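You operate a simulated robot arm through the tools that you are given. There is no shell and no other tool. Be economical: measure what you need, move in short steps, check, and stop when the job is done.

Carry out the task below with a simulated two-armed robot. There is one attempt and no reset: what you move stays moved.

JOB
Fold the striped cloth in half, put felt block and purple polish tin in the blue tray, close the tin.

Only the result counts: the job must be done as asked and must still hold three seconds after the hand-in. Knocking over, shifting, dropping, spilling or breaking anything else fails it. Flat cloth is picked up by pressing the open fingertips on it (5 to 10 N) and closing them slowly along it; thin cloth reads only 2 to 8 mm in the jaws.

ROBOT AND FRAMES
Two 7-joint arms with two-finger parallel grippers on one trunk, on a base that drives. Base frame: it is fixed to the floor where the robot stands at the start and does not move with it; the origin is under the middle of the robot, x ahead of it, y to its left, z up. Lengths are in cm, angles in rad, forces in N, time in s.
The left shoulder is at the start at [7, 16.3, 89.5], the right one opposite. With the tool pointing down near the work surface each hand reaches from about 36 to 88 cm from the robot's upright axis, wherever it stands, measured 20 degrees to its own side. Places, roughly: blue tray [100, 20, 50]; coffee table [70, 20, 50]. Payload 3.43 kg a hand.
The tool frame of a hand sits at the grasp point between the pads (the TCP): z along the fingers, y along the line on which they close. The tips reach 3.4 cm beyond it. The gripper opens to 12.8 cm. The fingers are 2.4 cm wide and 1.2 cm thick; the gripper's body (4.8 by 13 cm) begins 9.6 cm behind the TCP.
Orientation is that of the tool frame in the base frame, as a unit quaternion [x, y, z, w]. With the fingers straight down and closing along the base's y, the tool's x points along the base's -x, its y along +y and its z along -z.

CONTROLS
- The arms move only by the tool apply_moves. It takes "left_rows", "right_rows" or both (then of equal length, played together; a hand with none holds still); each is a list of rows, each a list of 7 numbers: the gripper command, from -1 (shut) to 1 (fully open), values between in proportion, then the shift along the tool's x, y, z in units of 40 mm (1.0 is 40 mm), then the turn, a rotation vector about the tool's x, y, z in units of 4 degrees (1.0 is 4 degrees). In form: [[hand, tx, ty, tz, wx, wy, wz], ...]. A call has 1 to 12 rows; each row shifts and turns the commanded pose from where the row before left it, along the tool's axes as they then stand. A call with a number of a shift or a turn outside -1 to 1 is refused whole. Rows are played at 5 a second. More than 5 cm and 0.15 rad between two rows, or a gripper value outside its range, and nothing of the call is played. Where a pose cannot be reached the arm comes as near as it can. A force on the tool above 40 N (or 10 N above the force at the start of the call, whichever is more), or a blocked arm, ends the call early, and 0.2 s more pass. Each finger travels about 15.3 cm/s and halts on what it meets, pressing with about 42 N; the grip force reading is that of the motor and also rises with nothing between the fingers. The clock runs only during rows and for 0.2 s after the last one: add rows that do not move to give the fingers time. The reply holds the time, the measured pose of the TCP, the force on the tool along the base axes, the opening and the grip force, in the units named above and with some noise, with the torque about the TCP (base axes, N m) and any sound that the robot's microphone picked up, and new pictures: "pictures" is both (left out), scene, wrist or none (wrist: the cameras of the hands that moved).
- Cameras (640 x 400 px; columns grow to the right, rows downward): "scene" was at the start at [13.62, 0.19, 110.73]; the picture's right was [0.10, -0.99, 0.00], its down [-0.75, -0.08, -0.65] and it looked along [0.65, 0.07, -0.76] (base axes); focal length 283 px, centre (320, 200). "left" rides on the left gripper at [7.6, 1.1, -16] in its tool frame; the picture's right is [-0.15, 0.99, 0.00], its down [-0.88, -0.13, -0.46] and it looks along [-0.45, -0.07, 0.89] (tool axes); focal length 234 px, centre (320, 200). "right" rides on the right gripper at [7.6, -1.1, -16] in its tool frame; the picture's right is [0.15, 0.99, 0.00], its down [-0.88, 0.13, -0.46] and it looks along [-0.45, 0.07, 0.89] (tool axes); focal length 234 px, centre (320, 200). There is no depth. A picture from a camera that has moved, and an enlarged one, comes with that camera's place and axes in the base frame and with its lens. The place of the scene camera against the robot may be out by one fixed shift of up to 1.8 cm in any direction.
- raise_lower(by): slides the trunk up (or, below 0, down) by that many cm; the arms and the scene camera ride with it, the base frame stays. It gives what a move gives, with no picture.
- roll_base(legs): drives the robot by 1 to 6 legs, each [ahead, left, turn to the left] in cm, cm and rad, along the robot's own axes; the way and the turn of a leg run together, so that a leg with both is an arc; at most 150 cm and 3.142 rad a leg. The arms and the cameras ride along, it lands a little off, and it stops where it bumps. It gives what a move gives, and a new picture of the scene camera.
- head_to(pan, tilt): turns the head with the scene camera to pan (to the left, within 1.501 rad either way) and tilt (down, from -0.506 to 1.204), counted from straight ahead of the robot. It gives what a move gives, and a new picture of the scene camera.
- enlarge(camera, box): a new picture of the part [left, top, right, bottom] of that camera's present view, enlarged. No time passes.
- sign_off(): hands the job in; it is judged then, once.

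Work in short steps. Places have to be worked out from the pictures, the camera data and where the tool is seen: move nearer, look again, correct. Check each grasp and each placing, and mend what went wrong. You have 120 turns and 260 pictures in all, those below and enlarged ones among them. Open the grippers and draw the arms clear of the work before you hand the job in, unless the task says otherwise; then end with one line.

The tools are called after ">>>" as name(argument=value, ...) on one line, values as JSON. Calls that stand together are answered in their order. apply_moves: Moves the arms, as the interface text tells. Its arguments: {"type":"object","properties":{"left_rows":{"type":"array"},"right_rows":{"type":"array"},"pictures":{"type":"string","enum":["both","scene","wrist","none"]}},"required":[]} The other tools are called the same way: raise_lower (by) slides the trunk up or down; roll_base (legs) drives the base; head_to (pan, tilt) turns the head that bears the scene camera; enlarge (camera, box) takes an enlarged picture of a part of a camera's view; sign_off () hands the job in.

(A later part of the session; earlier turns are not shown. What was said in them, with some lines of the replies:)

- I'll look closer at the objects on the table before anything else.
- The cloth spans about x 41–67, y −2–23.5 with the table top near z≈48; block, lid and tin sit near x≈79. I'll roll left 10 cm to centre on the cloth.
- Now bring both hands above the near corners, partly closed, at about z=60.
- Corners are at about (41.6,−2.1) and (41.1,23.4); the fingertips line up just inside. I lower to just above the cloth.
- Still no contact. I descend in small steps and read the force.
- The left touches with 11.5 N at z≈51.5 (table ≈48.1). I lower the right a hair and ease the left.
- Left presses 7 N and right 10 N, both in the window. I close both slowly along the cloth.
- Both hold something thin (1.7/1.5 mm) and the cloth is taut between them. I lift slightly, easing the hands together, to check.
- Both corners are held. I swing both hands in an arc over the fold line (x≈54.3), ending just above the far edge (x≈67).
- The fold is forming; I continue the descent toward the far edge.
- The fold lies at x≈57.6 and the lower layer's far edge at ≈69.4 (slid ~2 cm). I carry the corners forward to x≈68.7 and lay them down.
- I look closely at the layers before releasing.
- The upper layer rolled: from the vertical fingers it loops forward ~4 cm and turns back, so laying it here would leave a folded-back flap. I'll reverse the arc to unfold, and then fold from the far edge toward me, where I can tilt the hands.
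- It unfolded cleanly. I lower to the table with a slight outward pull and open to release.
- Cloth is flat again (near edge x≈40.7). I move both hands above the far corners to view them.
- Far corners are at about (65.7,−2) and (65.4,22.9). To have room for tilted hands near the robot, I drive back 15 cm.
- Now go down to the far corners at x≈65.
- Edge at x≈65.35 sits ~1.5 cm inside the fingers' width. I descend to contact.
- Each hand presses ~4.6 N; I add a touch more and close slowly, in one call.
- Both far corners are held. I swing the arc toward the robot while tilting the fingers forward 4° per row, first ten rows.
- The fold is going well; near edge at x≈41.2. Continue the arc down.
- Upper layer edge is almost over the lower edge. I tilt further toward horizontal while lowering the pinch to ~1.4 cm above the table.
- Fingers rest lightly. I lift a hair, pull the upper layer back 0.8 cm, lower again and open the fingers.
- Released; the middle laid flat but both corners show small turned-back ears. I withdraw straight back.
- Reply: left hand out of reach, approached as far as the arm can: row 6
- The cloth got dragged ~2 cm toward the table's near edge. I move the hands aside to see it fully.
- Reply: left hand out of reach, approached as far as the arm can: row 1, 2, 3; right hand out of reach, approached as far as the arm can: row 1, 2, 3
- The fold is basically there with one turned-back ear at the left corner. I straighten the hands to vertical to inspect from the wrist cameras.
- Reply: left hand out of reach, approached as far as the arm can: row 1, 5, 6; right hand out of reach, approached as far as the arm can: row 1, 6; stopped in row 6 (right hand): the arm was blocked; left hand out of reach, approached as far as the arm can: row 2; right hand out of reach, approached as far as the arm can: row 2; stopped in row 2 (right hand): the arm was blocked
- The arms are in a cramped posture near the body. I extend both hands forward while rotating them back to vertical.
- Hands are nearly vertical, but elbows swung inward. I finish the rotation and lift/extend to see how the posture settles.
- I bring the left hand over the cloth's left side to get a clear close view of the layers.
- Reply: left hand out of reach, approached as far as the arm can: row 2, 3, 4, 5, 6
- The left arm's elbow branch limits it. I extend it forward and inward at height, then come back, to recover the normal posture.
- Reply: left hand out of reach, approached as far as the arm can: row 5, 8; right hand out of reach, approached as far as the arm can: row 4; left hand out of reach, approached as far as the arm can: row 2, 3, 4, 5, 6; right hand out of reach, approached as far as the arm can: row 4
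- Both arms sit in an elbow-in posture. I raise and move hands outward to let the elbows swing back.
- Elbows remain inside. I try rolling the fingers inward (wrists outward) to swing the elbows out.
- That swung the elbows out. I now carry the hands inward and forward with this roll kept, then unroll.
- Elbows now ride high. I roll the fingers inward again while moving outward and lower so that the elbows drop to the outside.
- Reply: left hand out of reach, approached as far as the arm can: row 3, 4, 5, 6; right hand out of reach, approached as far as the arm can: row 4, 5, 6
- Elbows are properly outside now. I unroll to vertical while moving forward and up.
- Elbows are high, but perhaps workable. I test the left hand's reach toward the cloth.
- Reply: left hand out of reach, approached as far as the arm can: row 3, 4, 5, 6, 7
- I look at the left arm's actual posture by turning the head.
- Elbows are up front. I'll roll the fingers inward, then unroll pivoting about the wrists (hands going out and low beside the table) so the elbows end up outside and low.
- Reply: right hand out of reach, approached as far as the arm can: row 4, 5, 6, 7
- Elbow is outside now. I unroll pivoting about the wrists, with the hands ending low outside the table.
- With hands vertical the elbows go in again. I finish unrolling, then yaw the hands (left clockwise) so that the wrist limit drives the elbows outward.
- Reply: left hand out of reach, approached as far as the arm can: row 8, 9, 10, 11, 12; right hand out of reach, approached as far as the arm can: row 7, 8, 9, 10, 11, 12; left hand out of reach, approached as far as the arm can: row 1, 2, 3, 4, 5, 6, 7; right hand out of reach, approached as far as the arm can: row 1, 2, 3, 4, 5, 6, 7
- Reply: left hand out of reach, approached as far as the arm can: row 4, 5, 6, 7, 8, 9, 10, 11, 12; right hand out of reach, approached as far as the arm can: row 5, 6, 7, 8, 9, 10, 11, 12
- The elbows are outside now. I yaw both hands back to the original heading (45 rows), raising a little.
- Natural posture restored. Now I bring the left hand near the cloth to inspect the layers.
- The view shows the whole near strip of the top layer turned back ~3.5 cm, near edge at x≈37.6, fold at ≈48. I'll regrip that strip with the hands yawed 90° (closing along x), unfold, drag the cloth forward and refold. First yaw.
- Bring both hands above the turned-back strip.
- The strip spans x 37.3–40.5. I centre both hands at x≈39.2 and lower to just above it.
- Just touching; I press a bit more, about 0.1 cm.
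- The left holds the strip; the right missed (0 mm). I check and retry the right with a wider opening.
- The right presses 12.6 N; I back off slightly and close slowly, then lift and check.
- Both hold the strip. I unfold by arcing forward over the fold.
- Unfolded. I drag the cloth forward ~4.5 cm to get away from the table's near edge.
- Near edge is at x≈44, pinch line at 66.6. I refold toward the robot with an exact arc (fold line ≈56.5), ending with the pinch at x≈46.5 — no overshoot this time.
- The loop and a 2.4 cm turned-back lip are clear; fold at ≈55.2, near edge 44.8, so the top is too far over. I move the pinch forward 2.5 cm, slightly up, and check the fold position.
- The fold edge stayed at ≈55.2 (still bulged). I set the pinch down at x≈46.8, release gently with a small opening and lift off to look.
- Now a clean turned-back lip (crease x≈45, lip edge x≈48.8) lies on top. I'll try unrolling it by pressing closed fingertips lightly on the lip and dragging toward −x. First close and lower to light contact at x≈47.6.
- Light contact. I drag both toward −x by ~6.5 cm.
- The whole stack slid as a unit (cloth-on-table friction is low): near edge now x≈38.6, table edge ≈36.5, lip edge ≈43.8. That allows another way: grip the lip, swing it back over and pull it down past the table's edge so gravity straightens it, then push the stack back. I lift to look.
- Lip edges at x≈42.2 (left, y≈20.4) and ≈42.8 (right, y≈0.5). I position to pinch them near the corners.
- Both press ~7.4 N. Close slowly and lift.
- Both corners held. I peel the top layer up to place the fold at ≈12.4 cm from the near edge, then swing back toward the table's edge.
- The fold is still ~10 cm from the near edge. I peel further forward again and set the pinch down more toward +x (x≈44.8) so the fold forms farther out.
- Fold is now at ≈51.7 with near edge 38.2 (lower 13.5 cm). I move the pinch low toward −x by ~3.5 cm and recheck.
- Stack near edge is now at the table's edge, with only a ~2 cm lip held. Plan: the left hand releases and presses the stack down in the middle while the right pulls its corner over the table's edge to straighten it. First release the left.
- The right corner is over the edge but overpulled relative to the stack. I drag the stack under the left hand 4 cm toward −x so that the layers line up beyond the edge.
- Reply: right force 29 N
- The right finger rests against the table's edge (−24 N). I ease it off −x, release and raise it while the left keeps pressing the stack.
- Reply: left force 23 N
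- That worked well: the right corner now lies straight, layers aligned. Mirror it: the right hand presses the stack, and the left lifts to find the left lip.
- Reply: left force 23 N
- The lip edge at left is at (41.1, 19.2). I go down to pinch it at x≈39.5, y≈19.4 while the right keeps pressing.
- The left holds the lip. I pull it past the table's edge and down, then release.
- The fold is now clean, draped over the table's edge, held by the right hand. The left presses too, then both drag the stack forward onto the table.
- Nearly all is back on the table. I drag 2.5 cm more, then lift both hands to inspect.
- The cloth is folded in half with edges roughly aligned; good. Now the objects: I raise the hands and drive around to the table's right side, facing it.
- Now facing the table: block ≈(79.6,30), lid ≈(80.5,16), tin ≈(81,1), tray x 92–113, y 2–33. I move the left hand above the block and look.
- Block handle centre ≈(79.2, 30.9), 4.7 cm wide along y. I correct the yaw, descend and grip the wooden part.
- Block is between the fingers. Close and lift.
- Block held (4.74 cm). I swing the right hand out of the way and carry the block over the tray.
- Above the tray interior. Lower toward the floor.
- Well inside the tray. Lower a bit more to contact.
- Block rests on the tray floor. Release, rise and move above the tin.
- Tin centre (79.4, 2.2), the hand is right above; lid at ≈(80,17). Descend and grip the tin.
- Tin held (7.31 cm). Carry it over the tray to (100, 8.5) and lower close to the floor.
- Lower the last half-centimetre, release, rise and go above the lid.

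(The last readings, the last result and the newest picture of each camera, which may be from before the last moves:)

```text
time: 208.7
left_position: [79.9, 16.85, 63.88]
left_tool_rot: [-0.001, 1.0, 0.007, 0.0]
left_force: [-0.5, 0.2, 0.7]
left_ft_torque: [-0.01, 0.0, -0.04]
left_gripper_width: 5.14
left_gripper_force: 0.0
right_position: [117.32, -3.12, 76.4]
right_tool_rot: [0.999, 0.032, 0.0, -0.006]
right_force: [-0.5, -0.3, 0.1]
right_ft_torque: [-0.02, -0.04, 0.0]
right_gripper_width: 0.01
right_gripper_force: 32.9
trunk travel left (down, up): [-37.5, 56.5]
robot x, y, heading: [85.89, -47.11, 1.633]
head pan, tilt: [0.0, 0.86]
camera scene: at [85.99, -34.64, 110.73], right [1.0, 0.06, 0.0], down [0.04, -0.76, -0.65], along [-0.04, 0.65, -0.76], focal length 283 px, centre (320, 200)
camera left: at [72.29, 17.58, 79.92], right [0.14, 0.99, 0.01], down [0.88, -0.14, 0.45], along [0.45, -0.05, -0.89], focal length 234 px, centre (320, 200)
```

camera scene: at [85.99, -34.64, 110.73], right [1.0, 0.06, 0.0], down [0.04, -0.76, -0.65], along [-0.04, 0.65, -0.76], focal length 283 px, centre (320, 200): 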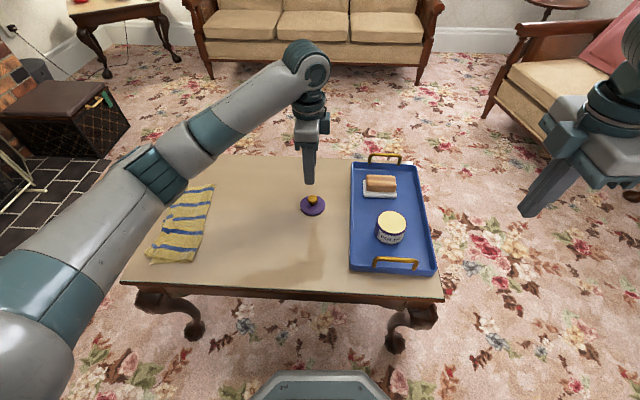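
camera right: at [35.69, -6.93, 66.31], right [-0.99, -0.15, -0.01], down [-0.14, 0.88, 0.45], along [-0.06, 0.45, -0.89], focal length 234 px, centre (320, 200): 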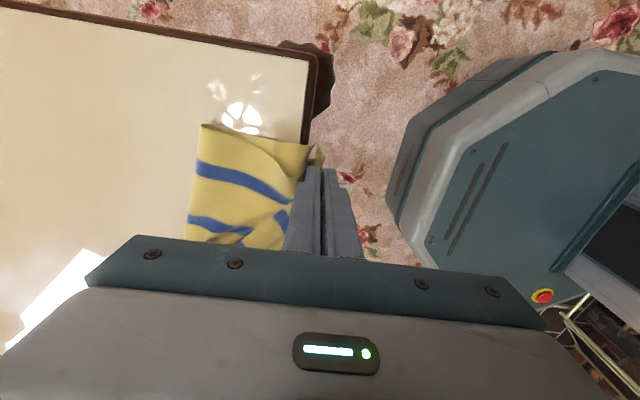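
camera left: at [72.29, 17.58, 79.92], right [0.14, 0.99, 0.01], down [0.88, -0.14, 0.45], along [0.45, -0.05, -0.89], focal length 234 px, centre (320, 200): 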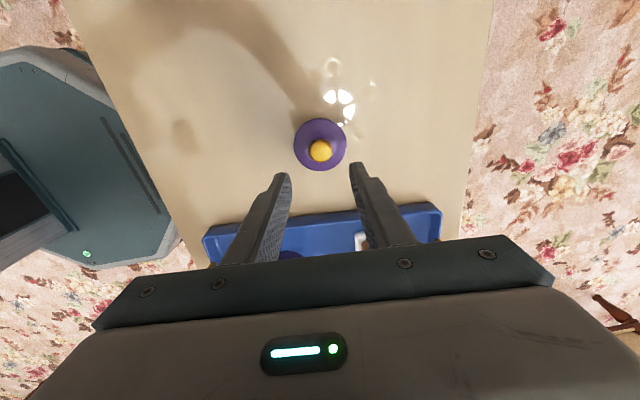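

Lid centre ≈(80,17), right below. Descend, grip the knob and lift.

>>> apply_moves(left_rows=[[-0.3, -0.02, 0.03, 0.8, 0, 0, 0], [-0.3, 0, 0, 0.8, 0, 0, 0], [-0.3, 0, 0, 0.8, 0, 0, 0], [-0.3, 0, 0, 0.3, 0, 0, 0], [-0.3, 0, 0, 0, 0, 0, 0], [-0.5, 0, 0, 0, 0, 0, 0], [-0.7, 0, 0, 0, 0, 0, 0], [-0.9, 0, 0, 0, 0, 0, 0], [-0.9, 0, 0, 0, 0, 0, 0], [-0.9, 0, 0, -0.3, 0, 0, 0], [-0.9, 0, 0, -0.8, 0, 0, 0], [-0.9, 0, 0, -1, 0, 0, 0]], pictures="wrist")

```text
time: 211.3
left_position: [80.09, 17.02, 61.46]
left_tool_rot: [-0.001, 1.0, 0.007, 0.001]
left_force: [-0.2, -0.2, -0.5]
left_ft_torque: [0.03, -0.01, -0.04]
left_gripper_width: 2.84
left_gripper_force: 41.5
right_position: [117.55, -3.17, 76.49]
right_tool_rot: [0.999, 0.032, 0.0, -0.006]
right_force: [-0.3, 0.6, -0.3]
right_ft_torque: [0.02, -0.03, 0.03]
right_gripper_width: 0.0
right_gripper_force: 32.9
trunk travel left (down, up): [-37.5, 56.5]
robot x, y, heading: [86.25, -46.57, 1.627]
head pan, tilt: [0.0, 0.86]
camera left: at [72.6, 17.8, 77.39], right [0.14, 0.99, 0.01], down [0.88, -0.14, 0.45], along [0.45, -0.05, -0.89], focal length 234 px, centre (320, 200)
```

left: 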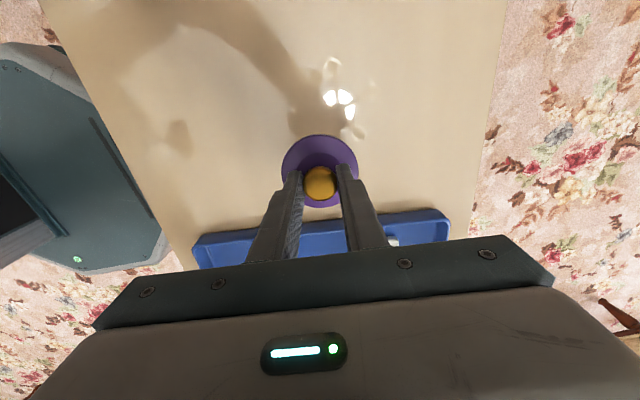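

Lid held by its knob (2.84 cm). I go past the tin so that the wrist camera looks straight down on it, for an exact centre.

>>> apply_moves(left_rows=[[-0.9, -0.866, -0.26, -0.15, 0, 0, 0], [-0.9, -0.866, -0.26, -0.15, 0, 0, 0], [-0.9, -0.866, -0.26, -0.15, 0, 0, 0], [-0.9, -0.866, -0.26, -0.15, 0, 0, 0], [-0.9, -0.866, -0.26, -0.15, 0, 0, 0], [-0.9, -0.866, -0.26, -0.15, 0, 0, 0], [-0.9, -0.866, -0.26, -0.15, 0, 0, 0], [-0.9, -0.866, -0.26, -0.15, 0, 0, 0], [-0.9, 0, 0, 0, 0, 0, 0]], pictures="wrist")

>>> enlarge(camera="left", box=[240, 20, 400, 120])

```text
time: 213.3
left_position: [107.6, 8.75, 66.05]
left_tool_rot: [-0.003, 1.0, 0.007, 0.0]
left_force: [0.3, 0.5, -0.6]
left_ft_torque: [0.0, -0.02, -0.02]
left_gripper_width: 2.85
left_gripper_force: 41.9
right_position: [117.46, -3.19, 76.46]
right_tool_rot: [0.999, 0.031, 0.0, -0.006]
right_force: [-0.1, 0.5, -0.1]
right_ft_torque: [-0.01, -0.02, 0.0]
right_gripper_width: 0.0
right_gripper_force: 32.9
trunk travel left (down, up): [-37.5, 56.5]
robot x, y, heading: [86.04, -46.94, 1.627]
head pan, tilt: [0.0, 0.86]
camera left: at [100.06, 9.42, 81.94], right [0.14, 0.99, 0.01], down [0.88, -0.13, 0.45], along [0.45, -0.05, -0.89], focal length 234 px, centre (320, 200)
```

left: 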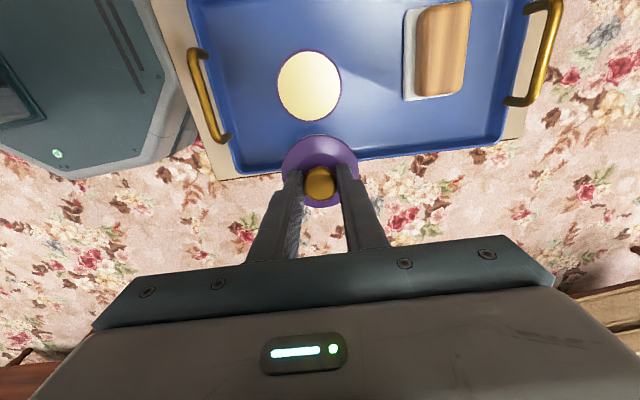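

```text
4.00 times, centred on (320, 70) of left
camera zoom: at [100.06, 9.42, 81.94], right [0.14, 0.99, 0.01], down [0.88, -0.13, 0.45], along [0.45, -0.05, -0.89], focal length 937 px, centre (320, 720)
```

zoom: 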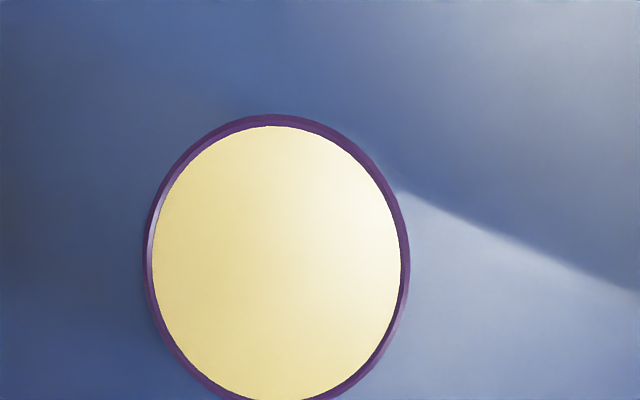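

Tin centre ≈(100.3, 8.65), rim z≈53.5. I move the lid above it and lower to ~1 cm over the rim.

>>> apply_moves(left_rows=[[-0.9, 0.6, -0.01, 0, 0, 0, 0], [-0.9, 0.6, -0.01, 0, 0, 0, 0], [-0.9, 0.6, 0, 0, 0, 0, 0], [-0.9, 0, 0, 0.6, 0, 0, 0], [-0.9, 0, 0, 0.6, 0, 0, 0], [-0.9, 0, 0, 0.3, 0, 0, 0], [-0.9, 0, 0, 0, 0, 0, 0]])

>>> enlarge(camera="scene", box=[350, 190, 430, 240])

```text
time: 214.9
left_position: [100.42, 8.72, 60.24]
left_tool_rot: [-0.002, 1.0, 0.008, 0.001]
left_force: [-0.6, -0.3, -0.3]
left_ft_torque: [0.01, 0.0, 0.03]
left_gripper_width: 2.81
left_gripper_force: 42.1
right_position: [117.43, -3.13, 76.35]
right_tool_rot: [0.999, 0.031, 0.0, -0.006]
right_force: [-0.6, -0.6, 0.5]
right_ft_torque: [0.01, 0.02, 0.01]
right_gripper_width: 0.0
right_gripper_force: 32.9
trunk travel left (down, up): [-37.5, 56.5]
robot x, y, heading: [85.91, -46.83, 1.629]
head pan, tilt: [0.0, 0.86]
camera scene: at [86.04, -34.64, 110.73], right [1.0, 0.06, 0.0], down [0.04, -0.76, -0.65], along [-0.04, 0.65, -0.76], focal length 283 px, centre (320, 200)
camera left: at [92.81, 9.44, 76.1], right [0.14, 0.99, 0.01], down [0.88, -0.13, 0.45], along [0.45, -0.05, -0.89], focal length 234 px, centre (320, 200)
```

scene: 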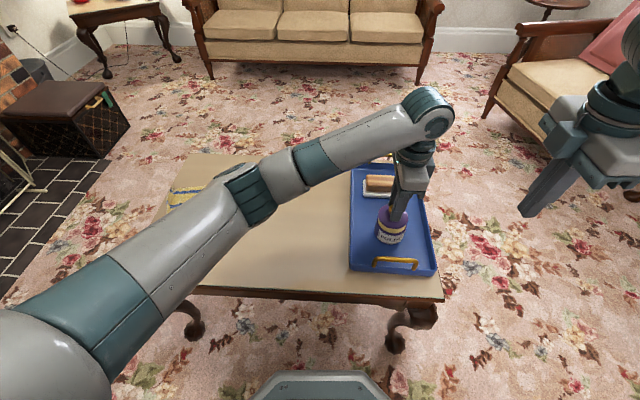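
left: 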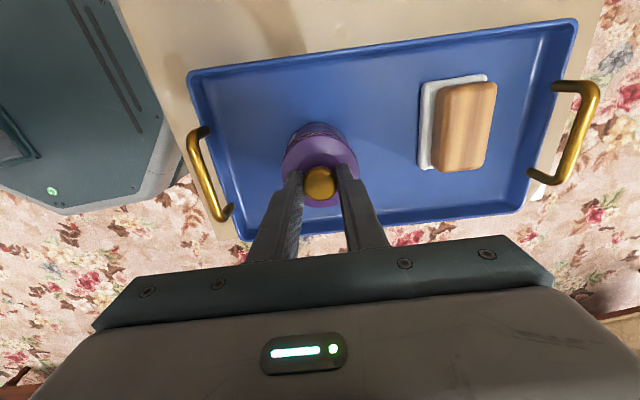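

```text
8.00 times, centred on (390, 215) of scene
camera zoom: at [86.04, -34.64, 110.73], right [1.0, 0.06, 0.0], down [0.04, -0.76, -0.65], along [-0.04, 0.65, -0.76], focal length 2265 px, centre (-240, 80)
```

zoom: 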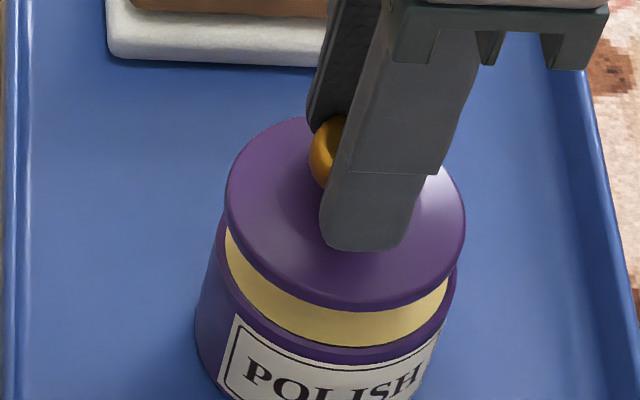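

The lid looks centred over the tin. Lower gently.

>>> apply_moves(left_rows=[[-0.9, 0, 0, 0.2, 0, 0, 0], [-0.9, 0, 0, 0.1, 0, 0, 0], [-0.9, 0, 0, 0.06, 0, 0, 0], [-0.9, 0, 0, 0.04, 0, 0, 0], [-0.9, 0, 0, 0, 0, 0, 0]], pictures="none")

>>> enlarge(camera="scene", box=[350, 190, 430, 240])

```text
time: 216.1
left_position: [100.49, 8.67, 58.46]
left_tool_rot: [-0.002, 1.0, 0.007, 0.001]
left_force: [0.3, -0.2, -0.3]
left_ft_torque: [0.02, 0.0, -0.02]
left_gripper_width: 2.82
left_gripper_force: 41.8
right_position: [117.51, -3.08, 76.48]
right_tool_rot: [0.999, 0.032, 0.0, -0.006]
right_force: [-0.2, 0.8, -1.5]
right_ft_torque: [0.01, 0.04, -0.01]
right_gripper_width: 0.01
right_gripper_force: 33.2
trunk travel left (down, up): [-37.5, 56.5]
robot x, y, heading: [85.79, -46.78, 1.629]
head pan, tilt: [0.0, 0.86]
```

```text
8.00 times, centred on (390, 215) of scene
camera zoom: at [86.04, -34.64, 110.73], right [1.0, 0.06, 0.0], down [0.04, -0.76, -0.65], along [-0.04, 0.65, -0.76], focal length 2265 px, centre (-240, 80)
```

zoom: 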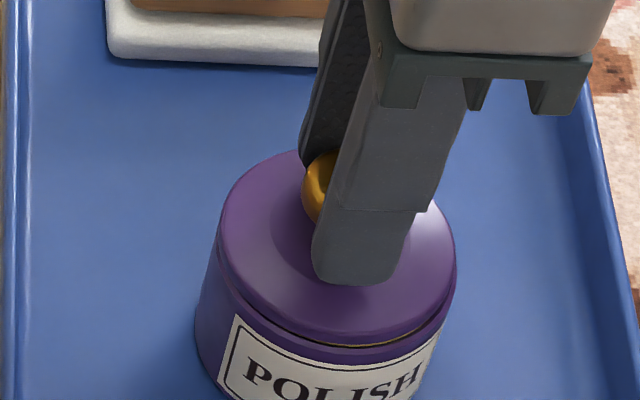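

Nearly seated and well aligned. Lower until contact.

>>> apply_moves(left_rows=[[-0.9, 0, 0, 0.04, 0, 0, 0], [-0.9, 0, 0, 0.03, 0, 0, 0], [-0.9, 0, 0, 0.02, 0, 0, 0], [-0.9, 0, 0, 0, 0, 0, 0]], pictures="none")

>>> enlarge(camera="scene", box=[350, 190, 430, 240])

```text
time: 217.1
left_position: [100.56, 8.7, 58.31]
left_tool_rot: [-0.001, 1.0, 0.008, 0.001]
left_force: [3.7, 3.2, 19.8]
left_ft_torque: [-0.14, -0.05, 0.03]
left_gripper_width: 2.81
left_gripper_force: 42.1
right_position: [117.51, -3.25, 76.53]
right_tool_rot: [0.999, 0.031, 0.0, -0.006]
right_force: [-0.1, 0.1, 0.1]
right_ft_torque: [0.02, 0.02, -0.03]
right_gripper_width: 0.0
right_gripper_force: 33.2
trunk travel left (down, up): [-37.5, 56.5]
robot x, y, heading: [86.04, -47.0, 1.624]
head pan, tilt: [0.0, 0.86]
heard: snap
```

```text
8.00 times, centred on (390, 215) of scene
camera zoom: at [86.03, -34.77, 110.77], right [1.0, 0.06, 0.0], down [0.04, -0.76, -0.65], along [-0.04, 0.65, -0.76], focal length 2265 px, centre (-240, 80)
```

zoom: 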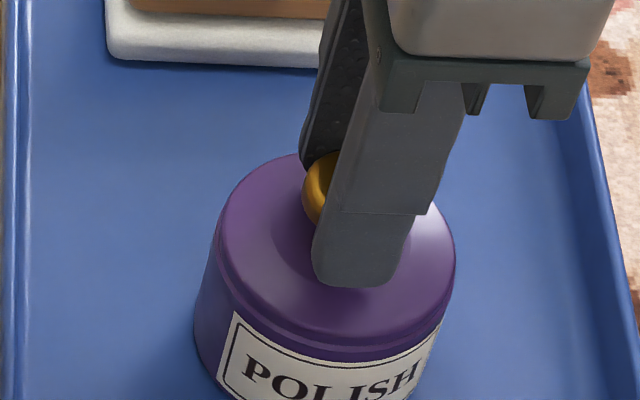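

A snap was heard: the tin is closed. Release, rise, and draw the arm clear; then look at the whole scene.

>>> apply_moves(left_rows=[[-0.9, 0, 0, -0.02, 0, 0, 0], [-0.6, 0, 0, 0, 0, 0, 0], [-0.3, 0, 0, 0, 0, 0, 0], [-0.2, 0, 0, -0.5, 0, 0, 0], [-0.2, 0, 0, -1, 0, 0, 0], [-0.2, 0, 0, -1, 0, 0, 0], [-0.2, 0, 0, -1, 0, 0, 0], [0, 0.8, 0, -0.5, 0, 0, 0], [0, 0.8, 0, 0, 0, 0, 0], [0, 0.8, 0, 0, 0, 0, 0], [0, 0.8, 0, 0, 0, 0, 0], [0, 0.8, 0, 0, 0, 0, 0]], pictures="scene")

>>> enlarge(camera="scene", box=[120, 150, 280, 270])

>>> enlarge(camera="scene", box=[290, 140, 450, 280])

```text
time: 219.7
left_position: [84.4, 8.37, 74.28]
left_tool_rot: [0.0, 1.0, 0.007, -0.001]
left_force: [0.3, 0.1, 0.1]
left_ft_torque: [-0.03, -0.01, 0.0]
left_gripper_width: 6.38
left_gripper_force: 0.0
right_position: [117.51, -3.16, 76.38]
right_tool_rot: [1.0, 0.031, 0.0, -0.006]
right_force: [-0.7, -0.3, -0.5]
right_ft_torque: [-0.01, 0.02, 0.03]
right_gripper_width: 0.0
right_gripper_force: 33.4
trunk travel left (down, up): [-37.5, 56.5]
robot x, y, heading: [85.64, -46.67, 1.63]
head pan, tilt: [0.0, 0.86]
camera scene: at [85.97, -34.65, 110.73], right [1.0, 0.06, 0.0], down [0.04, -0.76, -0.65], along [-0.04, 0.65, -0.76], focal length 283 px, centre (320, 200)
```

scene: 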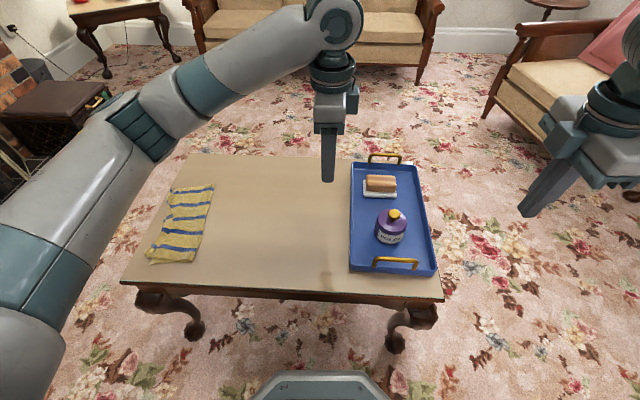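

```text
3.33 times, centred on (200, 210) of scene
camera zoom: at [85.97, -34.65, 110.73], right [1.0, 0.06, 0.0], down [0.04, -0.76, -0.65], along [-0.04, 0.65, -0.76], focal length 944 px, centre (720, 167)
```

zoom: 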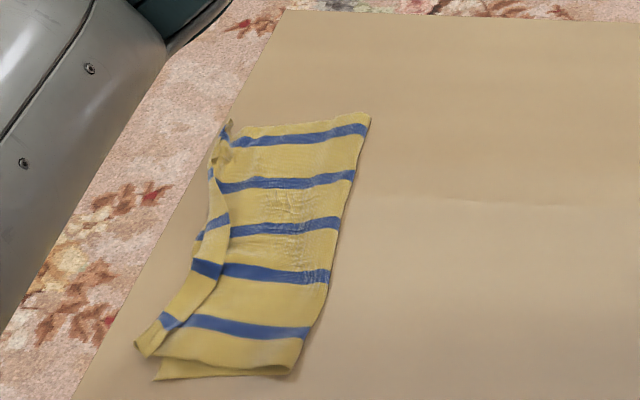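

```text
2.86 times, centred on (370, 210) of scene
camera zoom: at [85.97, -34.65, 110.73], right [1.0, 0.06, 0.0], down [0.04, -0.76, -0.65], along [-0.04, 0.65, -0.76], focal length 809 px, centre (177, 171)
```

zoom: 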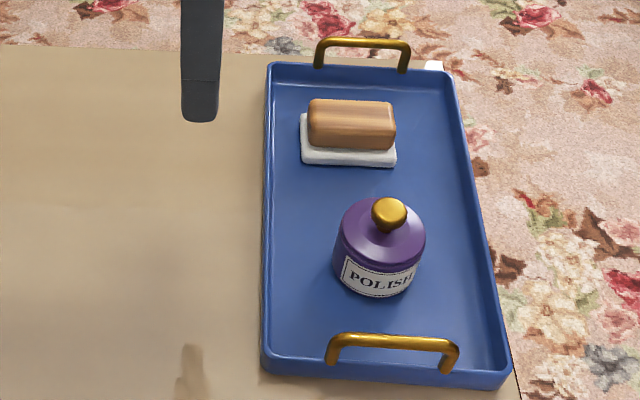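

Block and closed tin stand in the tray, cloth lies folded. I open both grippers and draw the arms back clear of the table.

>>> apply_moves(left_rows=[[0.5, 0.3, -0.7, -0.5, 0, 0, 0], [0.8, 0.3, -0.7, -0.3, 0, 0, 0], [0.8, 0.3, -0.7, 0, 0, 0, 0], [0.8, 0, 0, 0, 0, 0, 0]], right_rows=[[-0.5, 0, 0.5, -0.3, 0, 0, 0], [0.3, 0, 0.5, 0, 0, 0, 0], [0.8, 0, 0, 0, 0, 0, 0], [0.8, 0, 0, 0, 0, 0, 0]], pictures="none")

>>> sign_off()

```text
time: 220.7
left_position: [80.76, -0.12, 77.36]
left_tool_rot: [-0.001, 1.0, 0.007, 0.0]
left_force: [-0.1, 0.8, 0.1]
left_ft_torque: [-0.01, -0.04, 0.01]
left_gripper_width: 11.53
left_gripper_force: 0.1
right_position: [117.66, -7.34, 77.48]
right_tool_rot: [0.999, 0.031, 0.0, -0.006]
right_force: [-0.4, -0.2, -0.2]
right_ft_torque: [0.02, 0.01, -0.02]
right_gripper_width: 11.52
right_gripper_force: 0.0
trunk travel left (down, up): [-37.5, 56.5]
robot x, y, heading: [85.91, -46.9, 1.63]
head pan, tilt: [0.0, 0.86]
```

```text
The job is handed in.
```

The job is handed in: the felt block and the purple polish tin are in the blue tray, the tin's lid snapped shut, and the striped cloth is folded in half, though not perfectly; its near edges are about 2 cm out of line with a slightly ruffled strip, and it lies about where it started.
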